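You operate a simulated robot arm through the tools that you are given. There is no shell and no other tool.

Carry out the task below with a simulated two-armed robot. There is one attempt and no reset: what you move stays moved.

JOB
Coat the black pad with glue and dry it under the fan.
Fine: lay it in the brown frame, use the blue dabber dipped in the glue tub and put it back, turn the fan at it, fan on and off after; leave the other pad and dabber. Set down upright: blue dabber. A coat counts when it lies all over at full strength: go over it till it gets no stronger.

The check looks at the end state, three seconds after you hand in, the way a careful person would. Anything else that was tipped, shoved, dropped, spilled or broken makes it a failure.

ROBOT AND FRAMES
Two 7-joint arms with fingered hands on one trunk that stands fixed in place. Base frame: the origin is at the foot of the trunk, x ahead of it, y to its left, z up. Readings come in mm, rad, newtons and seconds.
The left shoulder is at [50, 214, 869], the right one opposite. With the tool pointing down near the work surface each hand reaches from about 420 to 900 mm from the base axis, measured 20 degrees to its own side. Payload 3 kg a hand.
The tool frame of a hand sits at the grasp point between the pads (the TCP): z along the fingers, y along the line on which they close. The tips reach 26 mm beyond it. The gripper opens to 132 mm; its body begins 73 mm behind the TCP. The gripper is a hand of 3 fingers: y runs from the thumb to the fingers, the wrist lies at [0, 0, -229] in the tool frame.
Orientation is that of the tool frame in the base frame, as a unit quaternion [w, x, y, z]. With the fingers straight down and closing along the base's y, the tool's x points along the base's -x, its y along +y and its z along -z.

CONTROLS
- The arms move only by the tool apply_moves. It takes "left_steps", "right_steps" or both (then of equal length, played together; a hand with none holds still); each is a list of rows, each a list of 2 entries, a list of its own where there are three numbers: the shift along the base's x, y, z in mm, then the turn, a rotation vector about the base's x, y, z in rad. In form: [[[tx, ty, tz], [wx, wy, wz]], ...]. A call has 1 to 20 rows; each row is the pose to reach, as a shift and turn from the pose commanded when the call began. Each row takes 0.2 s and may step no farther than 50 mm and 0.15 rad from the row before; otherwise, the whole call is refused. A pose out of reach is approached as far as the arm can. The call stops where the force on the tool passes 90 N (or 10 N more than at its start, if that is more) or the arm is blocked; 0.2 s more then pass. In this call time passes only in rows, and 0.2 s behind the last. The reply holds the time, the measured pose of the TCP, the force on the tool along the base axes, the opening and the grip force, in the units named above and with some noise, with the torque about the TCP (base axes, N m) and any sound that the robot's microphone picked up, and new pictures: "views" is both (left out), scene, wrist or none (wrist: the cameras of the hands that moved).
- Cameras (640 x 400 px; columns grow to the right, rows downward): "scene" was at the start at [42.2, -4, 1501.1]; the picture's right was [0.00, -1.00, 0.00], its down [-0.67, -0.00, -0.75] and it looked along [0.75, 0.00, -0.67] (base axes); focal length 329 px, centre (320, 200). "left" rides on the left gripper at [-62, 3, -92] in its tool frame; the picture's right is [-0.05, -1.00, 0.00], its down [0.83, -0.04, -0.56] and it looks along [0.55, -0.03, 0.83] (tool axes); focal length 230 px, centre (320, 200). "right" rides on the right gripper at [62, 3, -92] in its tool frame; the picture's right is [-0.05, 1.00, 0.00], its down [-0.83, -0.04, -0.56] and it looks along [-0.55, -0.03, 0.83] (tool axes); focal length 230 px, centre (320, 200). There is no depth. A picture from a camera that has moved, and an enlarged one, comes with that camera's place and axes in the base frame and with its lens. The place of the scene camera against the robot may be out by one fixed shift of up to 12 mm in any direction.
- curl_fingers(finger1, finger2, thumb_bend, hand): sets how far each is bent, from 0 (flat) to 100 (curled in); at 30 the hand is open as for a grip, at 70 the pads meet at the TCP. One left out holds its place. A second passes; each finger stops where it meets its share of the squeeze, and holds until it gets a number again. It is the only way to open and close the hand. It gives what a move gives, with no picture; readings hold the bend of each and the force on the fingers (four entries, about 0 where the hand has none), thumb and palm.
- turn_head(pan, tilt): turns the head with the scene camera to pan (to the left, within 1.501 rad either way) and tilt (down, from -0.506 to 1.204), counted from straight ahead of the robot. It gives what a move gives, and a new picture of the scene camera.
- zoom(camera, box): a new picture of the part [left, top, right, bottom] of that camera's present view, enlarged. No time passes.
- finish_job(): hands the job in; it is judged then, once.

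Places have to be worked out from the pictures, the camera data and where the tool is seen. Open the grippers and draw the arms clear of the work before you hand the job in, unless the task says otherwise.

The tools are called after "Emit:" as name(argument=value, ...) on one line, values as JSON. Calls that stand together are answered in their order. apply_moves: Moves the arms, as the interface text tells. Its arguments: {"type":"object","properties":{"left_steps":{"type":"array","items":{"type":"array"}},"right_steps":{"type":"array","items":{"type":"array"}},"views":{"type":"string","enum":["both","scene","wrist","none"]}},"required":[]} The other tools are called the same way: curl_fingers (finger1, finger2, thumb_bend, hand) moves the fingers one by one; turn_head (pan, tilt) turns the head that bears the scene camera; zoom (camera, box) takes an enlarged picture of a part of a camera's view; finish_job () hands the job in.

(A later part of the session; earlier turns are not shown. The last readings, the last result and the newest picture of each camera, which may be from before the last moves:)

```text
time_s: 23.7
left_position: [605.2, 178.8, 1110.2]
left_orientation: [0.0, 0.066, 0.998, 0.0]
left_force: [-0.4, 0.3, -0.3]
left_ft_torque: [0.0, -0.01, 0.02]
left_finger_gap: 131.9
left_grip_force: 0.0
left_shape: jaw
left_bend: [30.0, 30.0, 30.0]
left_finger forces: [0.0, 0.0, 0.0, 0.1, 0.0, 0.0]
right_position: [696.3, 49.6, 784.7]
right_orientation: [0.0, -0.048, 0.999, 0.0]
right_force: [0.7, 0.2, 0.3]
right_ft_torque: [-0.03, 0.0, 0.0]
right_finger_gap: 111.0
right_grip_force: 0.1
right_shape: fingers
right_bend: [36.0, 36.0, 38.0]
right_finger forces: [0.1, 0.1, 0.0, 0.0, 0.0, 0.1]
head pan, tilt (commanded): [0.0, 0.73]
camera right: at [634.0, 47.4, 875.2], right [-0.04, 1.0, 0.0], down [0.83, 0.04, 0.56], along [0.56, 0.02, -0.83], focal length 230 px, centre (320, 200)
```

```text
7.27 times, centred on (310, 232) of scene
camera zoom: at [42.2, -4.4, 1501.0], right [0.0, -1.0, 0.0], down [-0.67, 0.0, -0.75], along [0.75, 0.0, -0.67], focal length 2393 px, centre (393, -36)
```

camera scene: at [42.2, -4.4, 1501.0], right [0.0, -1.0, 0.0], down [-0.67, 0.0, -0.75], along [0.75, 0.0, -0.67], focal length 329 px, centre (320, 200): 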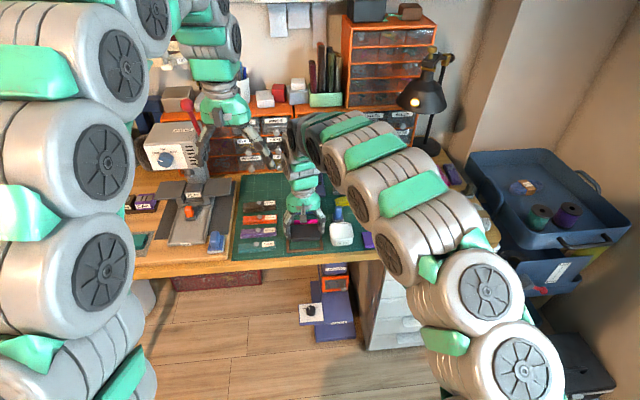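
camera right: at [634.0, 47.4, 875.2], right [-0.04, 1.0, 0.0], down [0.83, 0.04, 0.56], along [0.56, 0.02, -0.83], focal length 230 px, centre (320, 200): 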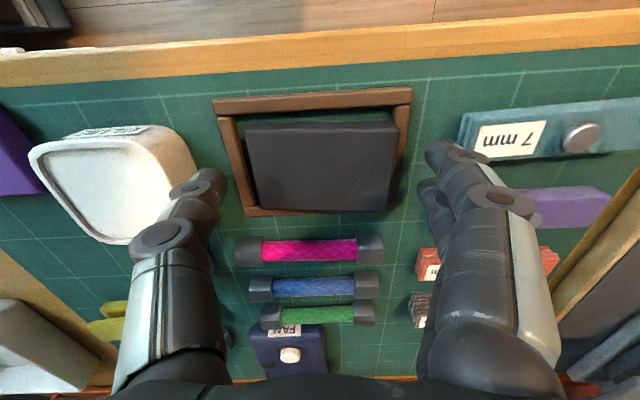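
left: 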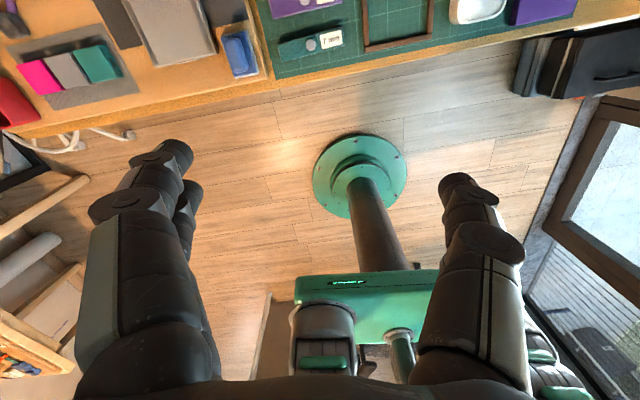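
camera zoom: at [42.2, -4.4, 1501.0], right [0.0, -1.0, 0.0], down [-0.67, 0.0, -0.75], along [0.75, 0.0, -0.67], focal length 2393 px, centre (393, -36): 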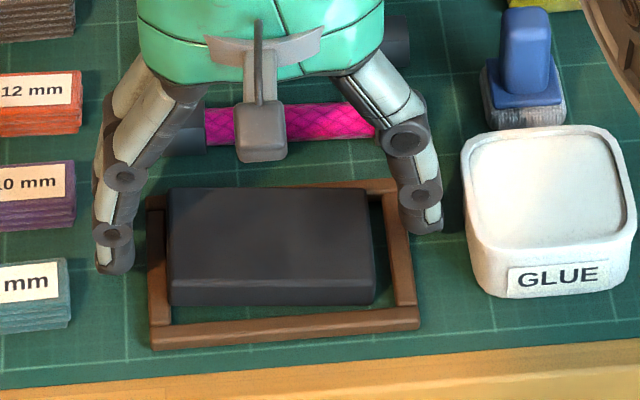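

I lower about 8 mm so fingertips stay just above the bars, and close on the pad.

Emit:
apply_moves(right_steps=[[[0, 0, -4], [0, 0, 0]], [[0, 0, -8], [0, 0, 0]]], views="none")

Emit:
curl_fingers(hand="right", finger1=58, finger2=58, thumb_bend=58)

Emit:
zoom(camera="right", box=[160, 50, 480, 250])

Emit:
zoom(camera="scene", box=[270, 205, 350, 260])

```text
time_s: 24.3
left_position: [605.0, 176.8, 1109.1]
left_orientation: [0.0, 0.066, 0.998, 0.0]
left_force: [0.3, -0.2, -0.6]
left_ft_torque: [-0.03, 0.0, -0.05]
left_finger_gap: 131.7
left_grip_force: 0.0
left_shape: jaw
left_bend: [30.0, 30.0, 30.0]
left_finger forces: [0.0, 0.0, 0.1, 0.0, 0.0, 0.0]
right_position: [695.4, 50.0, 776.0]
right_orientation: [0.0, -0.048, 0.999, 0.0]
right_force: [0.5, 0.2, -0.2]
right_ft_torque: [0.02, -0.01, -0.03]
right_finger_gap: 111.0
right_grip_force: 0.1
right_shape: fingers
right_bend: [36.0, 36.0, 38.0]
right_finger forces: [0.0, 0.1, 0.1, 0.0, 0.1, 0.0]
head pan, tilt (commanded): [0.0, 0.73]
```

```text
time_s: 25.3
left_position: [603.7, 176.4, 1109.9]
left_orientation: [0.001, 0.065, 0.998, -0.001]
left_force: [0.8, 0.1, 0.6]
left_ft_torque: [-0.03, -0.02, 0.02]
left_finger_gap: 132.1
left_grip_force: 0.0
left_shape: jaw
left_bend: [30.0, 30.0, 30.0]
left_finger forces: [0.0, 0.0, 0.0, 0.1, 0.1, 0.1]
right_position: [695.5, 51.5, 774.5]
right_orientation: [0.0, -0.048, 0.999, -0.001]
right_force: [-1.1, 3.1, 3.0]
right_ft_torque: [-0.03, 0.01, 0.0]
right_finger_gap: 82.8
right_grip_force: 15.7
right_shape: fingers
right_bend: [46.0, 46.0, 50.0]
right_finger forces: [8.3, 8.3, 0.0, 0.0, 14.0, 0.0]
head pan, tilt (commanded): [0.0, 0.73]
```

```text
2.00 times, centred on (320, 150) of right
camera zoom: at [633.7, 48.2, 866.2], right [-0.04, 1.0, 0.0], down [0.83, 0.04, 0.56], along [0.55, 0.02, -0.83], focal length 460 px, centre (320, 300)
```

zoom: 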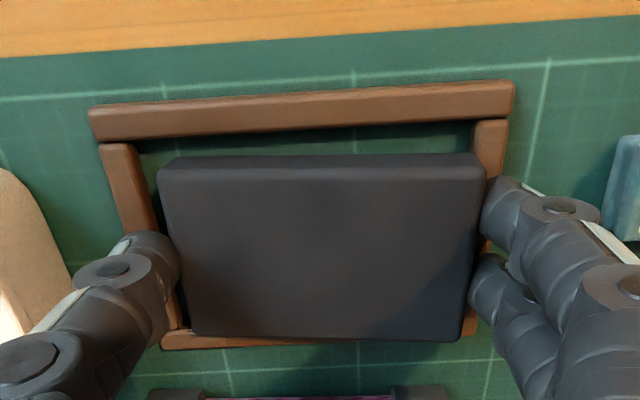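

```text
7.27 times, centred on (310, 232) of scene
camera zoom: at [42.1, -4.4, 1501.0], right [0.0, -1.0, 0.0], down [-0.67, 0.0, -0.75], along [0.75, 0.0, -0.67], focal length 2393 px, centre (393, -36)
```

zoom: 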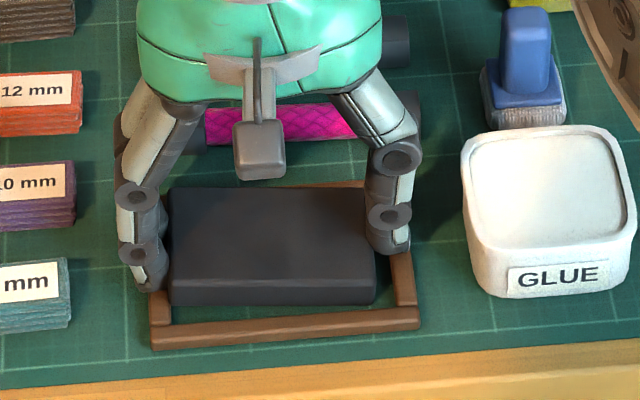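

Gripped (≈16 N). I lift 8 mm with a small shift right and toward the robot, then inspect tilt and alignment.

Emit:
apply_moves(right_steps=[[[0, 0, 4], [0, 0, 0]], [[0, 0, 10], [0, 0, 0]], [[-2, -3, 12], [0, 0, 0]]], views="none")

Emit:
zoom(camera="right", box=[160, 50, 480, 250])

Emit:
zoom(camera="scene", box=[270, 205, 350, 260])

```text
time_s: 26.1
left_position: [604.6, 177.5, 1109.9]
left_orientation: [0.001, 0.066, 0.998, 0.001]
left_force: [0.3, 0.0, 0.7]
left_ft_torque: [-0.01, 0.01, -0.01]
left_finger_gap: 131.8
left_grip_force: 0.2
left_shape: jaw
left_bend: [30.0, 30.0, 30.0]
left_finger forces: [0.1, 0.1, 0.0, 0.0, 0.0, 0.0]
right_position: [693.4, 46.3, 787.3]
right_orientation: [0.0, -0.048, 0.999, 0.0]
right_force: [-0.5, -0.2, -1.0]
right_ft_torque: [0.0, 0.0, -0.04]
right_finger_gap: 82.6
right_grip_force: 14.2
right_shape: fingers
right_bend: [47.0, 47.0, 50.0]
right_finger forces: [7.4, 7.3, 0.0, 0.1, 13.9, 0.1]
head pan, tilt (commanded): [0.0, 0.73]
```

```text
2.00 times, centred on (320, 150) of right
camera zoom: at [631.8, 45.0, 878.2], right [-0.04, 1.0, 0.0], down [0.83, 0.04, 0.56], along [0.55, 0.02, -0.83], focal length 460 px, centre (320, 300)
```

zoom: 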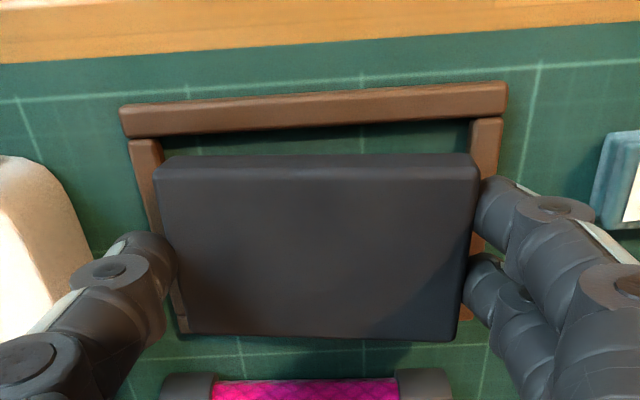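

```text
7.27 times, centred on (310, 232) of scene
camera zoom: at [42.2, -4.4, 1501.0], right [0.0, -1.0, 0.0], down [-0.67, 0.0, -0.75], along [0.75, 0.0, -0.67], focal length 2393 px, centre (393, -36)
```

zoom: 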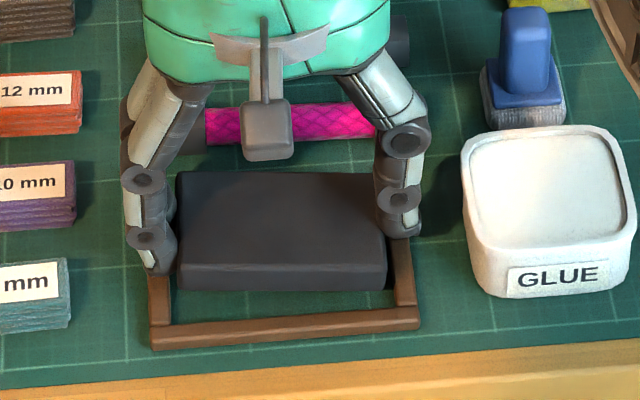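

The pad is held but still tilted (far side up) and turned relative to the hand. I enlarge both views to quantify the tilt before correcting by turning the hand.

Emit:
zoom(camera="scene", box=[285, 218, 335, 250])

Emit:
zoom(camera="right", box=[230, 115, 410, 225])

```text
12.50 times, centred on (310, 234) of scene
camera zoom: at [42.2, -4.4, 1501.0], right [0.0, -1.0, 0.0], down [-0.67, 0.0, -0.75], along [0.75, 0.0, -0.67], focal length 4113 px, centre (445, -225)
```

zoom: 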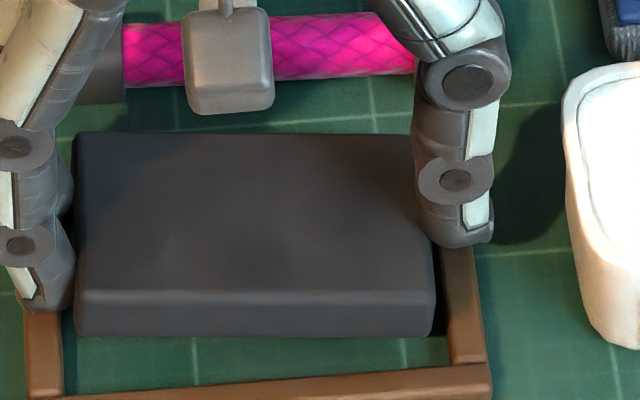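

```text
3.56 times, centred on (320, 170) of right
camera zoom: at [631.8, 45.0, 878.2], right [-0.04, 1.0, 0.0], down [0.83, 0.04, 0.56], along [0.55, 0.02, -0.83], focal length 818 px, centre (320, 307)
```

zoom: 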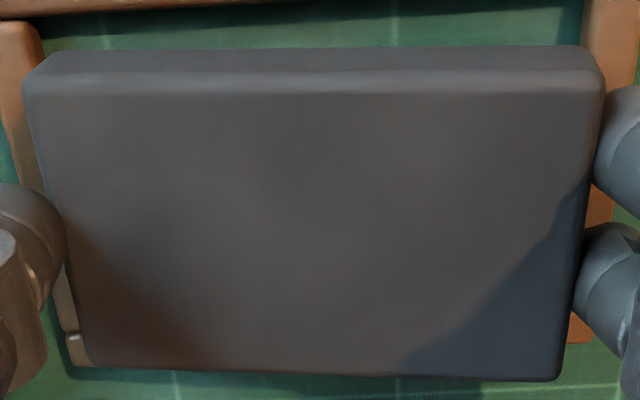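

I estimate ≈0.13 rad of nose-down tilt and ≈0.06 rad of yaw error. I turn the hand to level and square the pad while raised.

Emit:
apply_moves(right_steps=[[[2, 0, 6], [-0.01, 0.06, 0.03]], [[3, 0, 8], [-0.02, 0.12, 0.06]]], views="none")

Emit:
zoom(camera="scene", box=[285, 218, 335, 250])

Emit:
zoom(camera="right", box=[160, 50, 480, 250])

```text
time_s: 26.7
left_position: [604.9, 178.0, 1109.7]
left_orientation: [0.0, 0.066, 0.998, 0.0]
left_force: [-0.2, 0.1, 0.0]
left_ft_torque: [0.01, 0.01, 0.0]
left_finger_gap: 132.0
left_grip_force: 0.1
left_shape: jaw
left_bend: [30.0, 30.0, 30.0]
left_finger forces: [0.0, 0.1, 0.0, 0.0, 0.0, 0.0]
right_position: [698.2, 47.0, 794.0]
right_orientation: [-0.06, -0.078, 0.995, -0.008]
right_force: [0.3, 0.4, -0.2]
right_ft_torque: [0.01, -0.01, -0.01]
right_finger_gap: 82.5
right_grip_force: 14.0
right_shape: fingers
right_bend: [47.0, 47.0, 50.0]
right_finger forces: [7.3, 7.3, 0.0, 0.0, 13.7, 0.0]
head pan, tilt (commanded): [0.0, 0.73]
```

```text
12.50 times, centred on (310, 234) of scene
camera zoom: at [42.2, -4.4, 1501.0], right [0.0, -1.0, 0.0], down [-0.67, 0.0, -0.75], along [0.75, 0.0, -0.67], focal length 4113 px, centre (445, -225)
```

zoom: 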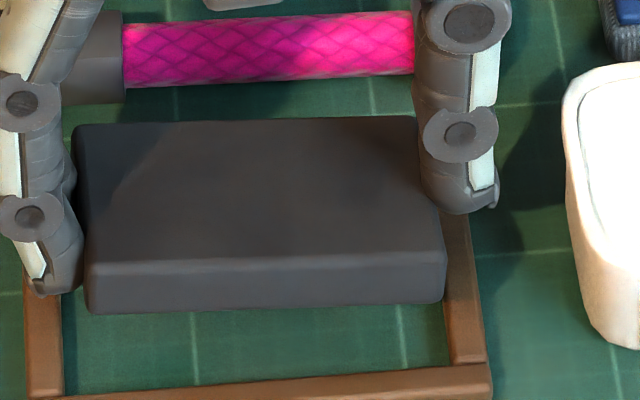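

```text
2.00 times, centred on (320, 150) of right
camera zoom: at [647.1, 42.8, 892.3], right [-0.11, 0.99, -0.01], down [0.89, 0.1, 0.45], along [0.45, 0.04, -0.89], focal length 460 px, centre (320, 300)
```

zoom: 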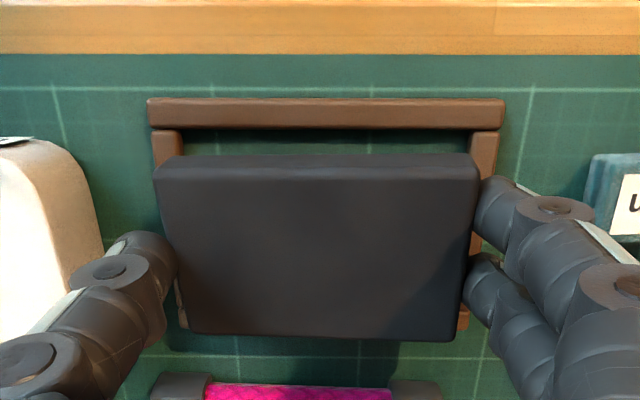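

Pitch is level now; the left (+y) side still looks ~5 mm high, so I roll the hand by -0.065 about x and recheck.

Emit:
apply_moves(right_steps=[[[0, -1, 0], [-0.065, 0, 0]]], views="none")

Emit:
zoom(camera="scene", box=[285, 218, 335, 250])

Emit:
zoom(camera="right", box=[160, 50, 480, 250])

```text
time_s: 27.1
left_position: [605.0, 177.3, 1109.9]
left_orientation: [0.0, 0.066, 0.998, 0.0]
left_force: [0.6, 0.2, 0.2]
left_ft_torque: [0.02, 0.0, -0.03]
left_finger_gap: 131.8
left_grip_force: 0.0
left_shape: jaw
left_bend: [30.0, 30.0, 30.0]
left_finger forces: [0.0, 0.1, 0.0, 0.0, 0.0, 0.0]
right_position: [698.2, 47.1, 796.5]
right_orientation: [-0.063, -0.076, 0.994, -0.04]
right_force: [-0.1, 1.1, -0.5]
right_ft_torque: [-0.02, -0.01, 0.0]
right_finger_gap: 82.7
right_grip_force: 14.6
right_shape: fingers
right_bend: [47.0, 47.0, 50.0]
right_finger forces: [7.4, 7.3, 0.0, 0.1, 13.7, 0.0]
head pan, tilt (commanded): [0.0, 0.73]
```

```text
12.50 times, centred on (310, 234) of scene
camera zoom: at [42.2, -4.4, 1501.0], right [0.0, -1.0, 0.0], down [-0.67, 0.0, -0.75], along [0.75, 0.0, -0.67], focal length 4113 px, centre (445, -225)
```

zoom: 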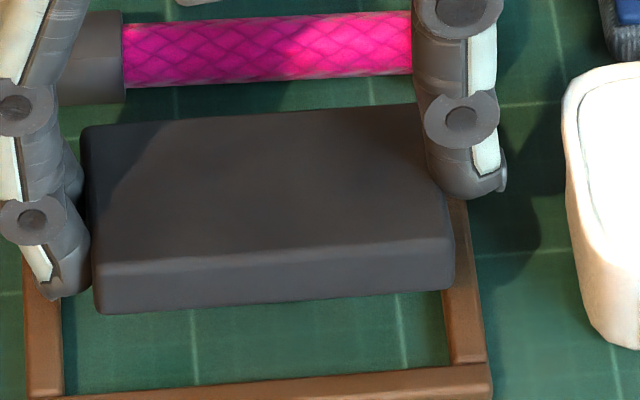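

```text
2.00 times, centred on (320, 150) of right
camera zoom: at [647.5, 48.9, 893.7], right [-0.1, 0.99, -0.08], down [0.89, 0.13, 0.44], along [0.45, -0.02, -0.89], focal length 460 px, centre (320, 300)
```

zoom: 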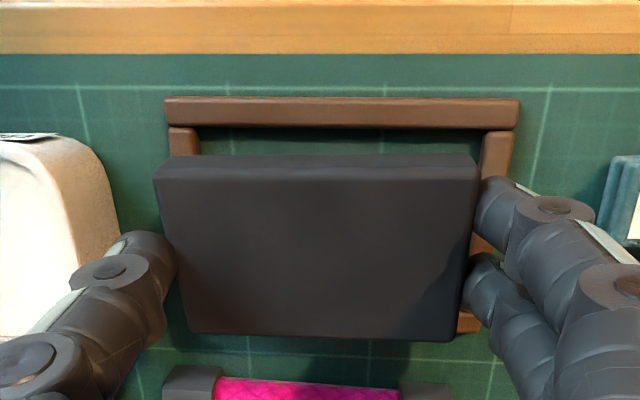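

Recomputing with perspective shows the pad was already level in pitch before (the original problem was the left edge on the left bar). I undo the pitch and re-evaluate.

Emit:
apply_moves(right_steps=[[[-2, 0, -2], [0, -0.1, 0]]], views="none")

Emit:
zoom(camera="scene", box=[285, 218, 335, 250])

Emit:
zoom(camera="right", box=[160, 50, 480, 250])

```text
time_s: 27.5
left_position: [605.1, 177.0, 1109.7]
left_orientation: [0.0, 0.065, 0.998, 0.001]
left_force: [-0.3, -0.1, -0.2]
left_ft_torque: [0.0, 0.01, 0.01]
left_finger_gap: 132.0
left_grip_force: 0.0
left_shape: jaw
left_bend: [30.0, 30.0, 30.0]
left_finger forces: [0.1, 0.0, 0.0, 0.0, 0.0, 0.0]
right_position: [695.1, 45.5, 793.7]
right_orientation: [-0.013, -0.073, 0.996, -0.044]
right_force: [-0.5, 0.8, -0.6]
right_ft_torque: [-0.01, 0.01, 0.0]
right_finger_gap: 82.2
right_grip_force: 14.2
right_shape: fingers
right_bend: [47.0, 47.0, 50.0]
right_finger forces: [7.4, 7.2, 0.0, 0.0, 13.5, 0.1]
head pan, tilt (commanded): [0.0, 0.73]
```

```text
12.50 times, centred on (310, 234) of scene
camera zoom: at [42.1, -4.4, 1501.0], right [0.0, -1.0, 0.0], down [-0.67, 0.0, -0.75], along [0.75, 0.0, -0.67], focal length 4113 px, centre (445, -225)
```

zoom: 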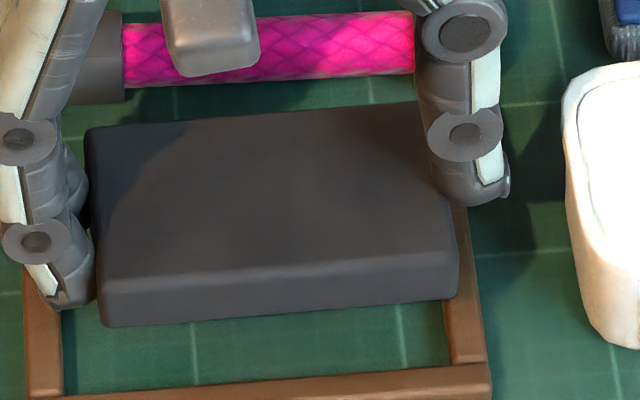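

```text
2.00 times, centred on (320, 150) of right
camera zoom: at [635.4, 48.1, 886.1], right [-0.1, 0.99, -0.09], down [0.84, 0.13, 0.53], along [0.54, -0.02, -0.84], focal length 460 px, centre (320, 300)
```

zoom: 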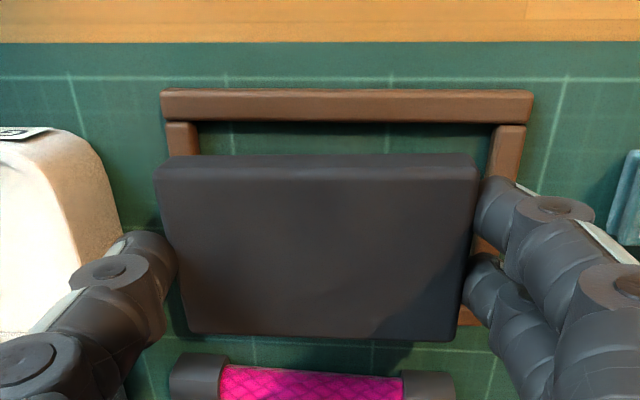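

The pad is level now, but the fingers hold its left side too low to seat it between the bars. I'll set it down on its old free spot, regrasp level with tips ~8 mm above the mat, then place it properly.

Emit:
apply_moves(right_steps=[[[0, 0, 30], [0, 0, 0]], [[5, -15, 55], [0, 0, 0]], [[20, -50, 60], [0, 0, 0]], [[38, -90, 60], [0, 0, 0]], [[56, -130, 60], [0, 0, 0]], [[74, -170, 60], [0, 0, 0]], [[86, -198, 60], [0, 0, 0]], [[86, -198, 25], [0, 0, 0]], [[86, -198, -5], [0, 0, 0]], [[86, -198, -14], [0, 0, 0]]], views="wrist")

Emit:
zoom(camera="scene", box=[330, 185, 410, 240])

```text
time_s: 29.7
left_position: [604.3, 177.0, 1109.1]
left_orientation: [0.0, 0.066, 0.998, 0.0]
left_force: [0.2, -0.1, -0.9]
left_ft_torque: [0.02, -0.02, 0.0]
left_finger_gap: 131.9
left_grip_force: 0.0
left_shape: jaw
left_bend: [30.0, 30.0, 30.0]
left_finger forces: [0.0, 0.1, 0.1, 0.0, 0.0, 0.1]
right_position: [784.5, -150.7, 777.9]
right_orientation: [-0.012, -0.074, 0.996, -0.043]
right_force: [-0.1, -0.6, -0.8]
right_ft_torque: [0.03, -0.01, -0.02]
right_finger_gap: 82.0
right_grip_force: 14.0
right_shape: fingers
right_bend: [47.0, 47.0, 50.0]
right_finger forces: [7.4, 7.2, 0.0, 0.0, 13.2, 0.0]
head pan, tilt (commanded): [0.0, 0.73]
camera right: at [723.9, -148.7, 869.9], right [-0.1, 0.99, -0.09], down [0.84, 0.13, 0.53], along [0.54, -0.02, -0.84], focal length 230 px, centre (320, 200)
```

right: 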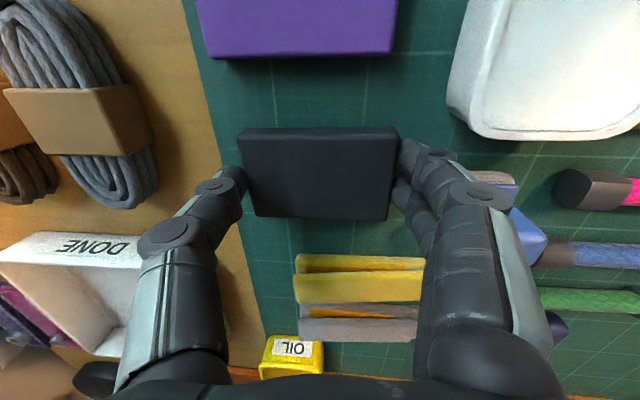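

```text
7.27 times, centred on (370, 212) of scene
camera zoom: at [42.2, -4.4, 1501.0], right [0.0, -1.0, 0.0], down [-0.67, 0.0, -0.75], along [0.75, 0.0, -0.67], focal length 2393 px, centre (-44, 109)
```

zoom: 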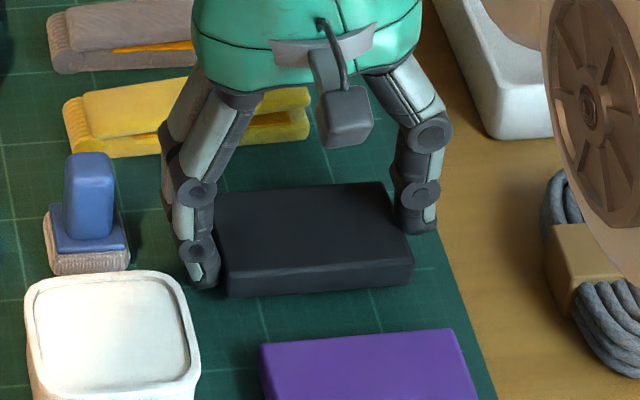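

The pad is over its old spot. I lower slowly until I feel contact.

Emit:
apply_moves(right_steps=[[[0, 0, -2], [0, 0, 0]], [[0, 0, -3.5], [0, 0, 0]], [[0, 0, -5], [0, 0, 0]]], views="none")

```text
time_s: 30.5
left_position: [604.4, 177.2, 1111.2]
left_orientation: [0.0, 0.065, 0.998, 0.0]
left_force: [0.5, 0.8, 0.5]
left_ft_torque: [-0.05, -0.02, 0.01]
left_finger_gap: 131.9
left_grip_force: 0.1
left_shape: jaw
left_bend: [30.0, 30.0, 30.0]
left_finger forces: [0.0, 0.0, 0.0, 0.1, 0.1, 0.0]
right_position: [782.5, -151.9, 773.3]
right_orientation: [-0.012, -0.074, 0.996, -0.042]
right_force: [0.8, -0.6, 0.7]
right_ft_torque: [-0.04, -0.03, -0.02]
right_finger_gap: 82.2
right_grip_force: 13.9
right_shape: fingers
right_bend: [47.0, 47.0, 50.0]
right_finger forces: [7.2, 7.3, 0.0, 0.0, 13.8, 0.1]
head pan, tilt (commanded): [0.0, 0.73]
```

Weight seems just about taken up. I go down 2 mm more and then release in small equal steps.

Emit:
apply_moves(right_steps=[[[0, 0, -1], [0, 0, 0]], [[0, 0, -2], [0, 0, 0]]], views="none")

Emit:
curl_fingers(hand="right", finger1=42, finger2=42, thumb_bend=44)

Emit:
zoom(camera="scene", box=[330, 185, 410, 240])

```text
time_s: 31.1
left_position: [604.1, 177.5, 1108.4]
left_orientation: [-0.001, 0.066, 0.998, 0.001]
left_force: [0.7, -0.2, -0.2]
left_ft_torque: [-0.01, -0.03, -0.01]
left_finger_gap: 131.9
left_grip_force: 0.0
left_shape: jaw
left_bend: [30.0, 30.0, 30.0]
left_finger forces: [0.0, 0.0, 0.0, 0.0, 0.0, 0.0]
right_position: [783.0, -150.9, 770.6]
right_orientation: [-0.012, -0.074, 0.996, -0.043]
right_force: [1.6, 1.7, 8.1]
right_ft_torque: [0.04, -0.14, -0.03]
right_finger_gap: 82.3
right_grip_force: 17.1
right_shape: fingers
right_bend: [47.0, 47.0, 50.0]
right_finger forces: [7.2, 12.0, 0.0, 0.1, 15.5, 0.0]
head pan, tilt (commanded): [0.0, 0.73]
```

```text
time_s: 32.1
left_position: [605.0, 177.2, 1111.5]
left_orientation: [0.0, 0.066, 0.998, 0.0]
left_force: [0.1, 0.0, -0.5]
left_ft_torque: [0.0, 0.02, 0.01]
left_finger_gap: 131.8
left_grip_force: 0.0
left_shape: jaw
left_bend: [30.0, 30.0, 30.0]
left_finger forces: [0.0, 0.0, 0.0, 0.0, 0.0, 0.0]
right_position: [782.8, -151.1, 770.7]
right_orientation: [-0.013, -0.073, 0.996, -0.042]
right_force: [4.4, -2.6, 12.8]
right_ft_torque: [0.61, -0.22, -0.2]
right_finger_gap: 91.3
right_grip_force: 6.7
right_shape: fingers
right_bend: [42.0, 46.0, 44.0]
right_finger forces: [0.0, 13.3, 0.0, 0.0, 0.3, 0.1]
head pan, tilt (commanded): [0.0, 0.73]
```

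```text
7.27 times, centred on (370, 212) of scene
camera zoom: at [42.0, -4.4, 1501.1], right [0.0, -1.0, 0.0], down [-0.67, 0.0, -0.75], along [0.75, 0.0, -0.67], focal length 2393 px, centre (-44, 109)
```

zoom: 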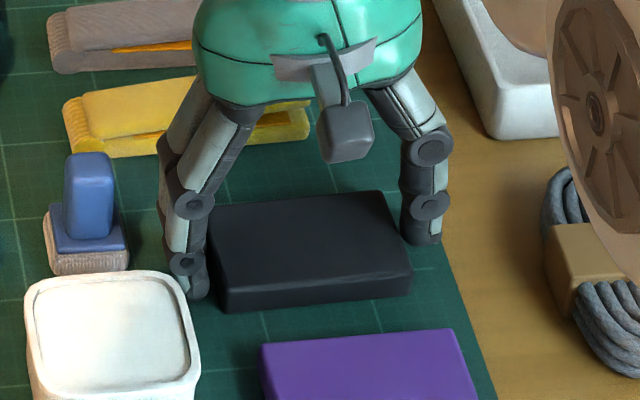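

The pad is down; one finger still touches. I raise the hand, level it and open, then measure the pad again.

Emit:
apply_moves(right_steps=[[[0, 0, 10], [0, 0, 0]], [[0, 0, 30], [0.045, -0.01, 0]], [[-15, 0, 60], [0.0895, -0.0194, 0]], [[-60, 0, 85], [0.0895, -0.0194, 0]]], views="wrist")

Emit:
zoom(camera="right", box=[240, 130, 400, 230])

Emit:
zoom(camera="scene", box=[320, 185, 420, 255])

```text
refused: row 4 steps farther than a row can; nothing moved
```

```text
4.00 times, centred on (320, 180) of right
camera zoom: at [722.1, -149.5, 863.8], right [-0.1, 0.99, -0.09], down [0.84, 0.13, 0.53], along [0.54, -0.02, -0.84], focal length 920 px, centre (320, 280)
```

zoom: 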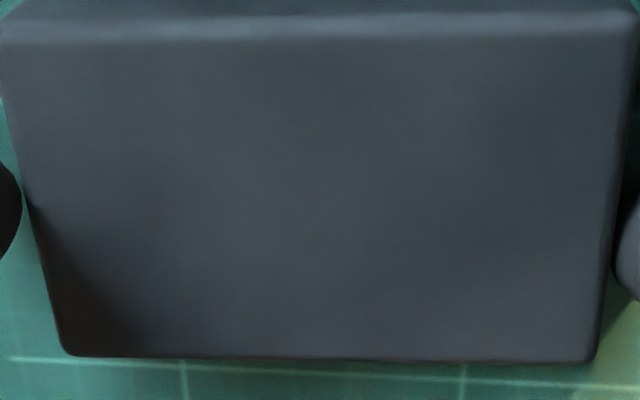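

```text
5.71 times, centred on (370, 220) of scene
camera zoom: at [42.0, -4.4, 1501.1], right [0.0, -1.0, 0.0], down [-0.67, 0.0, -0.75], along [0.75, 0.0, -0.67], focal length 1880 px, centre (34, 86)
```

zoom: 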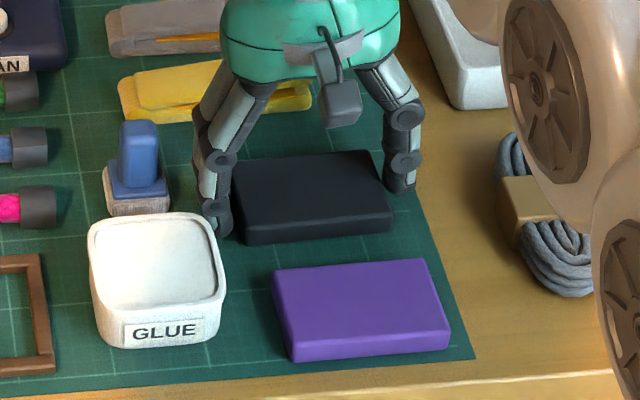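

Refused for one long step; I repeat with smaller ones.

Emit:
apply_moves(right_steps=[[[0, 0, 10], [0, 0, 0]], [[0, 0, 30], [0.045, -0.01, 0]], [[-15, 0, 60], [0.0895, -0.0194, 0]], [[-45, 0, 80], [0.0895, -0.0194, 0]], [[-60, 0, 85], [0.0895, -0.0194, 0]]], views="wrist")

Emit:
zoom(camera="right", box=[240, 130, 400, 230])

Emit:
zoom(camera="scene", box=[320, 185, 420, 255])

```text
time_s: 33.3
left_position: [605.4, 176.2, 1109.8]
left_orientation: [-0.001, 0.066, 0.998, 0.0]
left_force: [0.6, 0.4, -0.3]
left_ft_torque: [0.01, 0.01, 0.0]
left_finger_gap: 131.8
left_grip_force: 0.0
left_shape: jaw
left_bend: [30.0, 30.0, 30.0]
left_finger forces: [0.0, 0.1, 0.0, 0.0, 0.1, 0.0]
right_position: [721.9, -149.4, 856.2]
right_orientation: [0.001, -0.075, 0.997, 0.0]
right_force: [-0.2, -0.4, -0.1]
right_ft_torque: [-0.02, -0.01, 0.0]
right_finger_gap: 91.5
right_grip_force: 0.0
right_shape: fingers
right_bend: [42.0, 42.0, 44.0]
right_finger forces: [0.0, 0.0, 0.1, 0.0, 0.0, 0.0]
head pan, tilt (commanded): [0.0, 0.73]
camera right: at [659.2, -155.4, 946.9], right [-0.1, 1.0, 0.0], down [0.83, 0.08, 0.55], along [0.55, 0.05, -0.83], focal length 230 px, centre (320, 200)
```

right: 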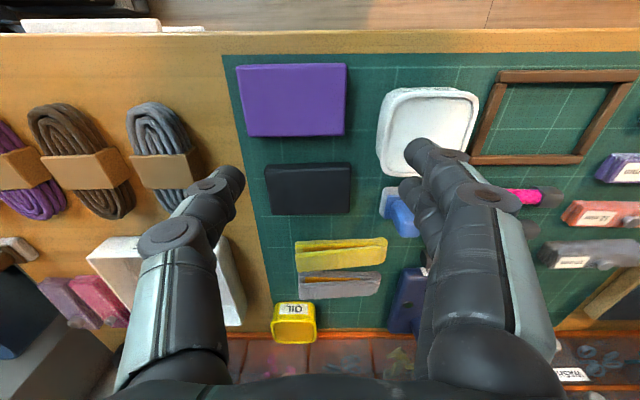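

```text
4.00 times, centred on (320, 180) of right
camera zoom: at [659.2, -155.4, 946.9], right [-0.1, 1.0, 0.0], down [0.83, 0.08, 0.55], along [0.55, 0.05, -0.83], focal length 920 px, centre (320, 280)
```

zoom: 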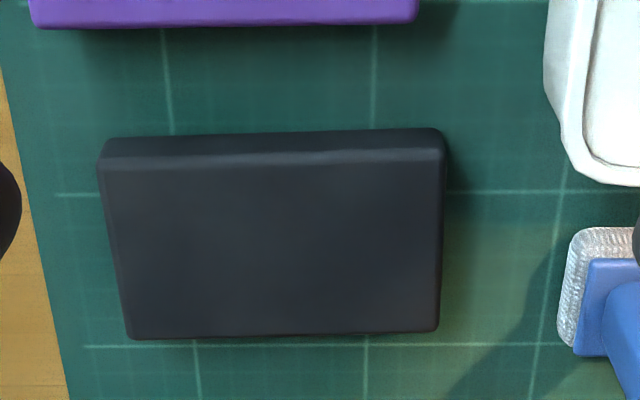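

```text
5.71 times, centred on (370, 220) of scene
camera zoom: at [42.1, -4.4, 1501.0], right [0.0, -1.0, 0.0], down [-0.67, 0.0, -0.75], along [0.75, 0.0, -0.67], focal length 1880 px, centre (34, 86)
```

zoom: 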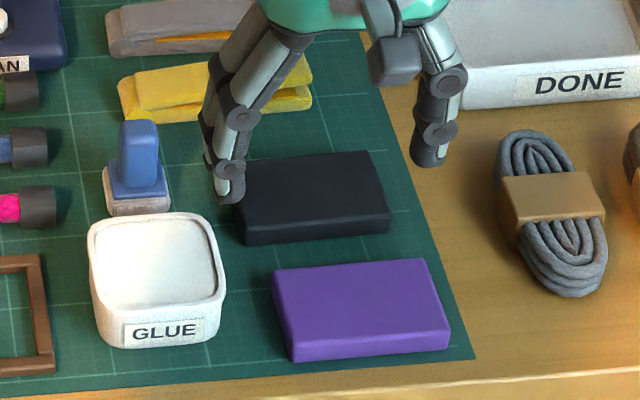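

The pad lies flat at (782.4,-153.8), yaw ≈0.135. I regrasp it with a level hand, tips about 8 mm above the mat.

Emit:
curl_fingers(hand="right", finger1=41, finger2=41, thumb_bend=40)

Emit:
apply_moves(right_steps=[[[30, -2, 0], [0, 0, -0.01]], [[60.5, -4.4, -5], [0, 0, -0.015]], [[60.5, -4.4, -40], [0, 0, -0.015]], [[60.5, -4.4, -65], [0, 0, -0.015]], [[60.5, -4.4, -76], [0, 0, -0.015]]], views="none")

Emit:
zoom(camera="right", box=[160, 50, 480, 250])

Emit:
zoom(camera="scene", box=[330, 185, 410, 240])

```text
time_s: 34.3
left_position: [605.4, 176.6, 1110.9]
left_orientation: [0.0, 0.066, 0.998, -0.001]
left_force: [0.4, 0.1, -0.3]
left_ft_torque: [0.02, -0.03, 0.02]
left_finger_gap: 131.9
left_grip_force: 0.1
left_shape: jaw
left_bend: [30.0, 30.0, 30.0]
left_finger forces: [0.0, 0.0, 0.1, 0.1, 0.0, 0.0]
right_position: [721.5, -149.5, 856.6]
right_orientation: [0.0, -0.074, 0.997, 0.001]
right_force: [0.2, -0.1, 0.4]
right_ft_torque: [0.04, 0.02, 0.0]
right_finger_gap: 99.2
right_grip_force: 0.1
right_shape: fingers
right_bend: [41.0, 41.0, 40.0]
right_finger forces: [0.0, 0.0, 0.1, 0.0, 0.1, 0.0]
head pan, tilt (commanded): [0.0, 0.73]
```

```text
time_s: 35.5
left_position: [604.8, 177.6, 1109.9]
left_orientation: [0.0, 0.065, 0.998, -0.001]
left_force: [0.0, -0.2, 0.7]
left_ft_torque: [-0.04, -0.01, 0.01]
left_finger_gap: 131.9
left_grip_force: 0.1
left_shape: jaw
left_bend: [30.0, 30.0, 30.0]
left_finger forces: [0.0, 0.0, 0.1, 0.1, 0.0, 0.1]
right_position: [783.7, -156.5, 782.6]
right_orientation: [0.0, -0.066, 0.998, 0.001]
right_force: [0.9, 0.0, -0.3]
right_ft_torque: [0.01, 0.03, 0.01]
right_finger_gap: 99.2
right_grip_force: 0.1
right_shape: fingers
right_bend: [41.0, 41.0, 40.0]
right_finger forces: [0.0, 0.0, 0.0, 0.1, 0.1, 0.0]
head pan, tilt (commanded): [0.0, 0.73]
```

```text
2.00 times, centred on (320, 150) of right
camera zoom: at [722.0, -161.1, 872.4], right [-0.08, 1.0, 0.0], down [0.83, 0.07, 0.55], along [0.55, 0.05, -0.83], focal length 460 px, centre (320, 300)
```

zoom: 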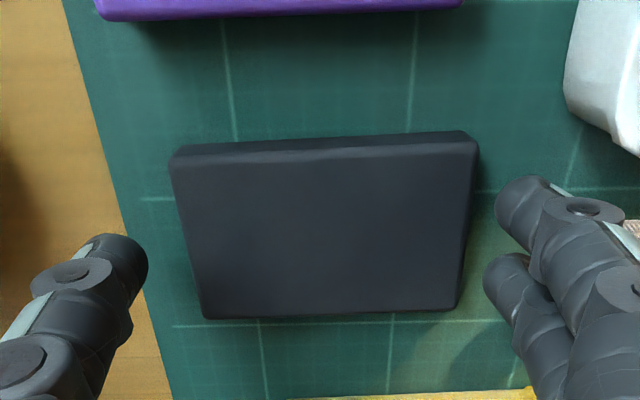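

```text
7.27 times, centred on (370, 212) of scene
camera zoom: at [42.2, -4.4, 1501.0], right [0.0, -1.0, 0.0], down [-0.67, 0.0, -0.75], along [0.75, 0.0, -0.67], focal length 2393 px, centre (-44, 109)
```

zoom: 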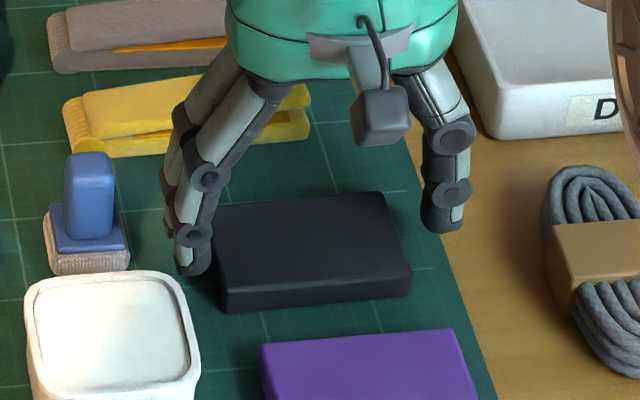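

I correct the hand by (-1.7,+1.5) mm and lower 6 mm, then close on the pad.

Emit:
apply_moves(right_steps=[[[-1.5, 1.5, -3], [0, 0, 0]], [[-1.5, 1.5, -5], [0, 0, 0]]], views="none")

```text
time_s: 36.1
left_position: [604.1, 177.4, 1110.5]
left_orientation: [-0.001, 0.065, 0.998, 0.0]
left_force: [-0.3, 0.0, -0.1]
left_ft_torque: [-0.02, 0.03, 0.02]
left_finger_gap: 131.9
left_grip_force: 0.0
left_shape: jaw
left_bend: [30.0, 30.0, 30.0]
left_finger forces: [0.0, 0.0, 0.0, 0.0, 0.1, 0.1]
right_position: [781.3, -154.5, 775.2]
right_orientation: [0.0, -0.066, 0.998, 0.001]
right_force: [-0.1, -0.1, 0.4]
right_ft_torque: [-0.01, 0.02, 0.0]
right_finger_gap: 99.2
right_grip_force: 0.0
right_shape: fingers
right_bend: [41.0, 41.0, 40.0]
right_finger forces: [0.0, 0.0, 0.0, 0.1, 0.0, 0.0]
head pan, tilt (commanded): [0.0, 0.73]
```

I raise 0.8 mm for bar clearance and close the hand.

Emit:
apply_moves(right_steps=[[[0, 0, 0.8], [0, 0, 0]]], views="none")

Emit:
curl_fingers(hand="right", finger1=60, finger2=60, thumb_bend=60)

Emit:
apply_moves(right_steps=[[[0, 0, 4], [0, 0, 0]], [[0, 0, 20], [0, 0, 0]]], views="none")

Emit:
zoom(camera="right", box=[160, 50, 480, 250])

Emit:
zoom(camera="scene", box=[330, 185, 410, 240])

```text
time_s: 36.5
left_position: [604.6, 176.5, 1109.7]
left_orientation: [0.0, 0.065, 0.998, 0.0]
left_force: [0.2, -0.1, 0.8]
left_ft_torque: [-0.02, 0.01, -0.03]
left_finger_gap: 131.9
left_grip_force: 0.0
left_shape: jaw
left_bend: [30.0, 30.0, 30.0]
left_finger forces: [0.0, 0.0, 0.0, 0.0, 0.1, 0.0]
right_position: [781.3, -155.8, 776.5]
right_orientation: [-0.001, -0.066, 0.998, 0.0]
right_force: [-0.3, 0.1, 1.1]
right_ft_torque: [0.02, -0.02, -0.01]
right_finger_gap: 99.7
right_grip_force: 0.1
right_shape: fingers
right_bend: [41.0, 41.0, 40.0]
right_finger forces: [0.1, 0.0, 0.0, 0.1, 0.0, 0.0]
head pan, tilt (commanded): [0.0, 0.73]
```

```text
time_s: 37.5
left_position: [604.5, 177.6, 1109.4]
left_orientation: [0.0, 0.065, 0.998, 0.001]
left_force: [-0.5, -0.1, 0.8]
left_ft_torque: [0.02, 0.0, -0.01]
left_finger_gap: 132.1
left_grip_force: 0.1
left_shape: jaw
left_bend: [30.0, 30.0, 30.0]
left_finger forces: [0.0, 0.1, 0.0, 0.1, 0.0, 0.1]
right_position: [782.5, -154.6, 776.8]
right_orientation: [0.0, -0.066, 0.998, 0.002]
right_force: [-0.2, 2.3, 5.9]
right_ft_torque: [-0.1, -0.02, -0.02]
right_finger_gap: 81.4
right_grip_force: 18.4
right_shape: fingers
right_bend: [47.0, 47.0, 52.0]
right_finger forces: [9.4, 9.6, 0.0, 0.1, 17.7, 0.0]
head pan, tilt (commanded): [0.0, 0.73]
```

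```text
time_s: 38.1
left_position: [605.5, 176.9, 1110.2]
left_orientation: [0.0, 0.066, 0.998, 0.0]
left_force: [-0.8, -0.6, -1.0]
left_ft_torque: [-0.02, -0.01, 0.0]
left_finger_gap: 132.0
left_grip_force: 0.0
left_shape: jaw
left_bend: [30.0, 30.0, 30.0]
left_finger forces: [0.0, 0.0, 0.0, 0.0, 0.0, 0.1]
right_position: [780.5, -156.0, 795.5]
right_orientation: [-0.001, -0.066, 0.998, 0.001]
right_force: [-0.2, 0.5, -1.6]
right_ft_torque: [0.04, 0.0, -0.01]
right_finger_gap: 80.4
right_grip_force: 15.0
right_shape: fingers
right_bend: [47.0, 47.0, 52.0]
right_finger forces: [8.1, 8.0, 0.0, 0.0, 13.2, 0.0]
head pan, tilt (commanded): [0.0, 0.73]
```

```text
2.00 times, centred on (320, 150) of right
camera zoom: at [719.2, -160.7, 887.0], right [-0.08, 1.0, 0.0], down [0.83, 0.07, 0.55], along [0.55, 0.05, -0.83], focal length 460 px, centre (320, 300)
```

zoom: 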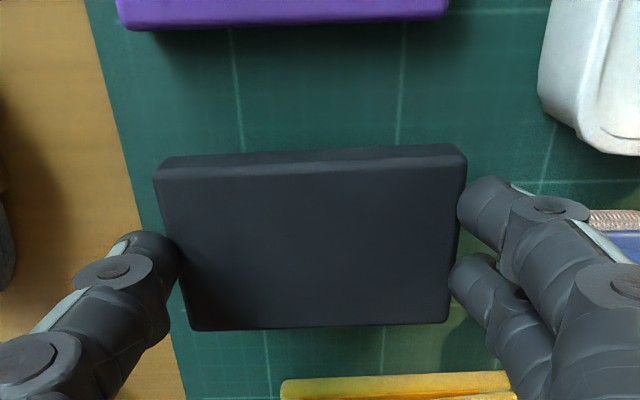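

```text
7.27 times, centred on (370, 212) of scene
camera zoom: at [42.2, -4.4, 1501.0], right [0.0, -1.0, 0.0], down [-0.67, 0.0, -0.75], along [0.75, 0.0, -0.67], focal length 2393 px, centre (-44, 109)
```

zoom: 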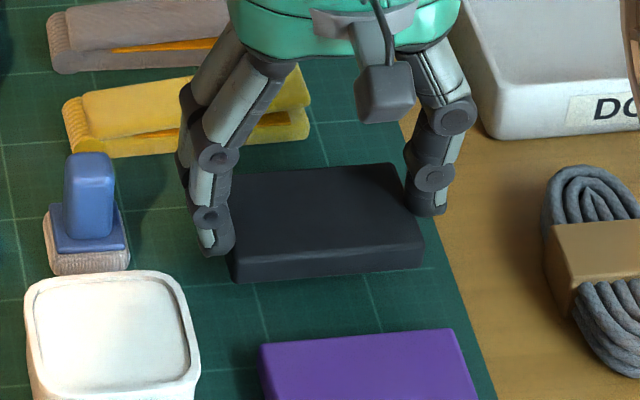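

The pad is level in the new grip. I carry it to above the frame again with a -0.03 rad turn.

Emit:
apply_moves(right_steps=[[[0, 0, 40], [0, 0, 0]], [[-8, 22, 55], [0, 0, 0]], [[-26, 64, 55], [0, 0, -0.01]], [[-44, 106, 55], [0, 0, -0.02]], [[-62, 148, 55], [0, 0, -0.03]], [[-78, 186, 55], [0, 0, -0.03]], [[-86, 204, 50], [0, 0, -0.03]], [[-86, 204, 20], [0, 0, -0.03]], [[-86, 204, 0], [0, 0, -0.03]]], views="none")

Emit:
zoom(camera="right", box=[160, 50, 480, 250])

Emit:
zoom(camera="scene", box=[285, 218, 335, 250])

```text
time_s: 40.1
left_position: [604.8, 177.7, 1109.6]
left_orientation: [0.001, 0.066, 0.998, 0.0]
left_force: [0.0, -0.1, 0.6]
left_ft_torque: [0.01, 0.0, 0.04]
left_finger_gap: 132.2
left_grip_force: 0.0
left_shape: jaw
left_bend: [30.0, 30.0, 30.0]
left_finger forces: [0.0, 0.0, 0.0, 0.0, 0.0, 0.0]
right_position: [697.3, 49.5, 795.1]
right_orientation: [-0.002, -0.051, 0.999, 0.001]
right_force: [0.4, 0.8, -0.4]
right_ft_torque: [0.0, 0.01, 0.02]
right_finger_gap: 36.0
right_grip_force: 0.1
right_shape: fingers
right_bend: [60.0, 60.0, 60.0]
right_finger forces: [0.0, 0.0, 0.0, 0.0, 0.0, 0.1]
head pan, tilt (commanded): [0.0, 0.73]
```

```text
2.00 times, centred on (320, 150) of right
camera zoom: at [635.9, 46.8, 886.2], right [-0.05, 1.0, 0.0], down [0.83, 0.04, 0.55], along [0.55, 0.03, -0.83], focal length 460 px, centre (320, 300)
```

zoom: 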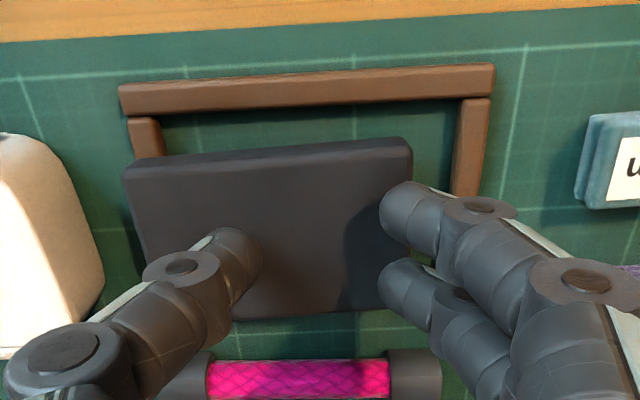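

```text
12.50 times, centred on (310, 234) of scene
camera zoom: at [42.2, -4.4, 1501.0], right [0.0, -1.0, 0.0], down [-0.67, 0.0, -0.75], along [0.75, 0.0, -0.67], focal length 4113 px, centre (445, -225)
```

zoom: 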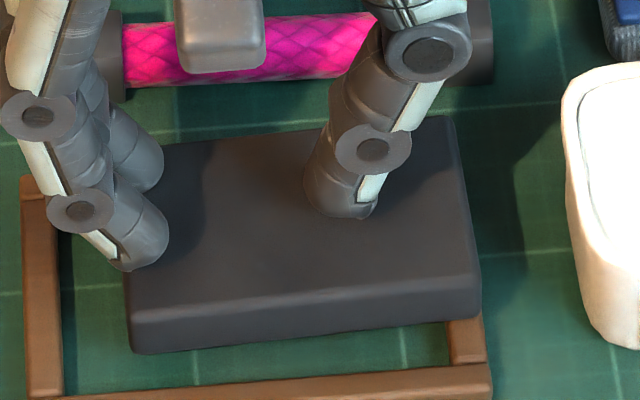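

The pad slipped out of the shallow grip right near the frame and now lies partly over its right bar. I raise the hand straight up and look.

Emit:
apply_moves(right_steps=[[[0, 0, 20], [0, 0, 0]], [[-10, 0, 50], [0, 0, 0]], [[-40, 0, 70], [0, 0, 0]]], views="none")

Emit:
curl_fingers(hand="right", finger1=41, finger2=41, thumb_bend=41)

Emit:
zoom(camera="right", box=[220, 100, 420, 225])

Emit:
zoom(camera="scene", box=[280, 210, 350, 255])

```text
time_s: 40.9
left_position: [604.4, 177.8, 1109.3]
left_orientation: [0.0, 0.065, 0.998, 0.001]
left_force: [0.8, 0.6, 0.2]
left_ft_torque: [0.03, -0.02, -0.01]
left_finger_gap: 132.0
left_grip_force: 0.1
left_shape: jaw
left_bend: [30.0, 30.0, 30.0]
left_finger forces: [0.0, 0.0, 0.0, 0.1, 0.0, 0.0]
right_position: [655.1, 48.7, 866.3]
right_orientation: [-0.002, -0.051, 0.999, 0.001]
right_force: [-0.4, 0.7, -0.2]
right_ft_torque: [0.02, -0.01, 0.0]
right_finger_gap: 35.8
right_grip_force: 0.1
right_shape: fingers
right_bend: [60.0, 60.0, 60.0]
right_finger forces: [0.1, 0.0, 0.0, 0.1, 0.0, 0.0]
head pan, tilt (commanded): [0.0, 0.73]
```

```text
time_s: 41.9
left_position: [605.8, 177.1, 1110.7]
left_orientation: [0.0, 0.065, 0.998, 0.0]
left_force: [0.0, 0.7, 0.4]
left_ft_torque: [-0.02, -0.05, 0.02]
left_finger_gap: 131.8
left_grip_force: 0.1
left_shape: jaw
left_bend: [30.0, 30.0, 30.0]
left_finger forces: [0.2, 0.0, 0.0, 0.0, 0.1, 0.0]
right_position: [656.2, 48.6, 865.7]
right_orientation: [0.0, -0.052, 0.999, 0.001]
right_force: [-0.5, -0.2, 0.7]
right_ft_torque: [0.01, -0.01, -0.01]
right_finger_gap: 97.5
right_grip_force: 0.1
right_shape: fingers
right_bend: [41.0, 41.0, 41.0]
right_finger forces: [0.0, 0.0, 0.1, 0.0, 0.1, 0.0]
head pan, tilt (commanded): [0.0, 0.73]
```

```text
3.20 times, centred on (320, 162) of right
camera zoom: at [594.1, 46.2, 957.5], right [-0.05, 1.0, 0.0], down [0.83, 0.04, 0.55], along [0.55, 0.03, -0.83], focal length 736 px, centre (320, 320)
```

zoom: 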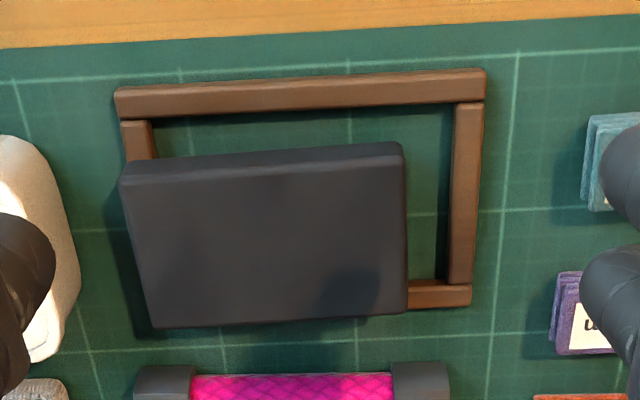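

```text
8.89 times, centred on (315, 232) of scene
camera zoom: at [42.2, -4.4, 1501.0], right [0.0, -1.0, 0.0], down [-0.67, 0.0, -0.75], along [0.75, 0.0, -0.67], focal length 2925 px, centre (364, -89)
```

zoom: 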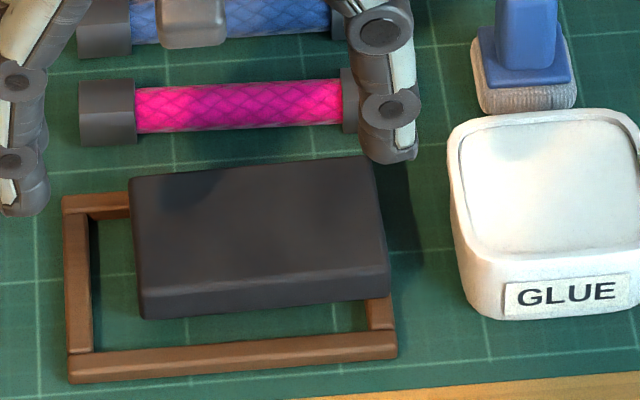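

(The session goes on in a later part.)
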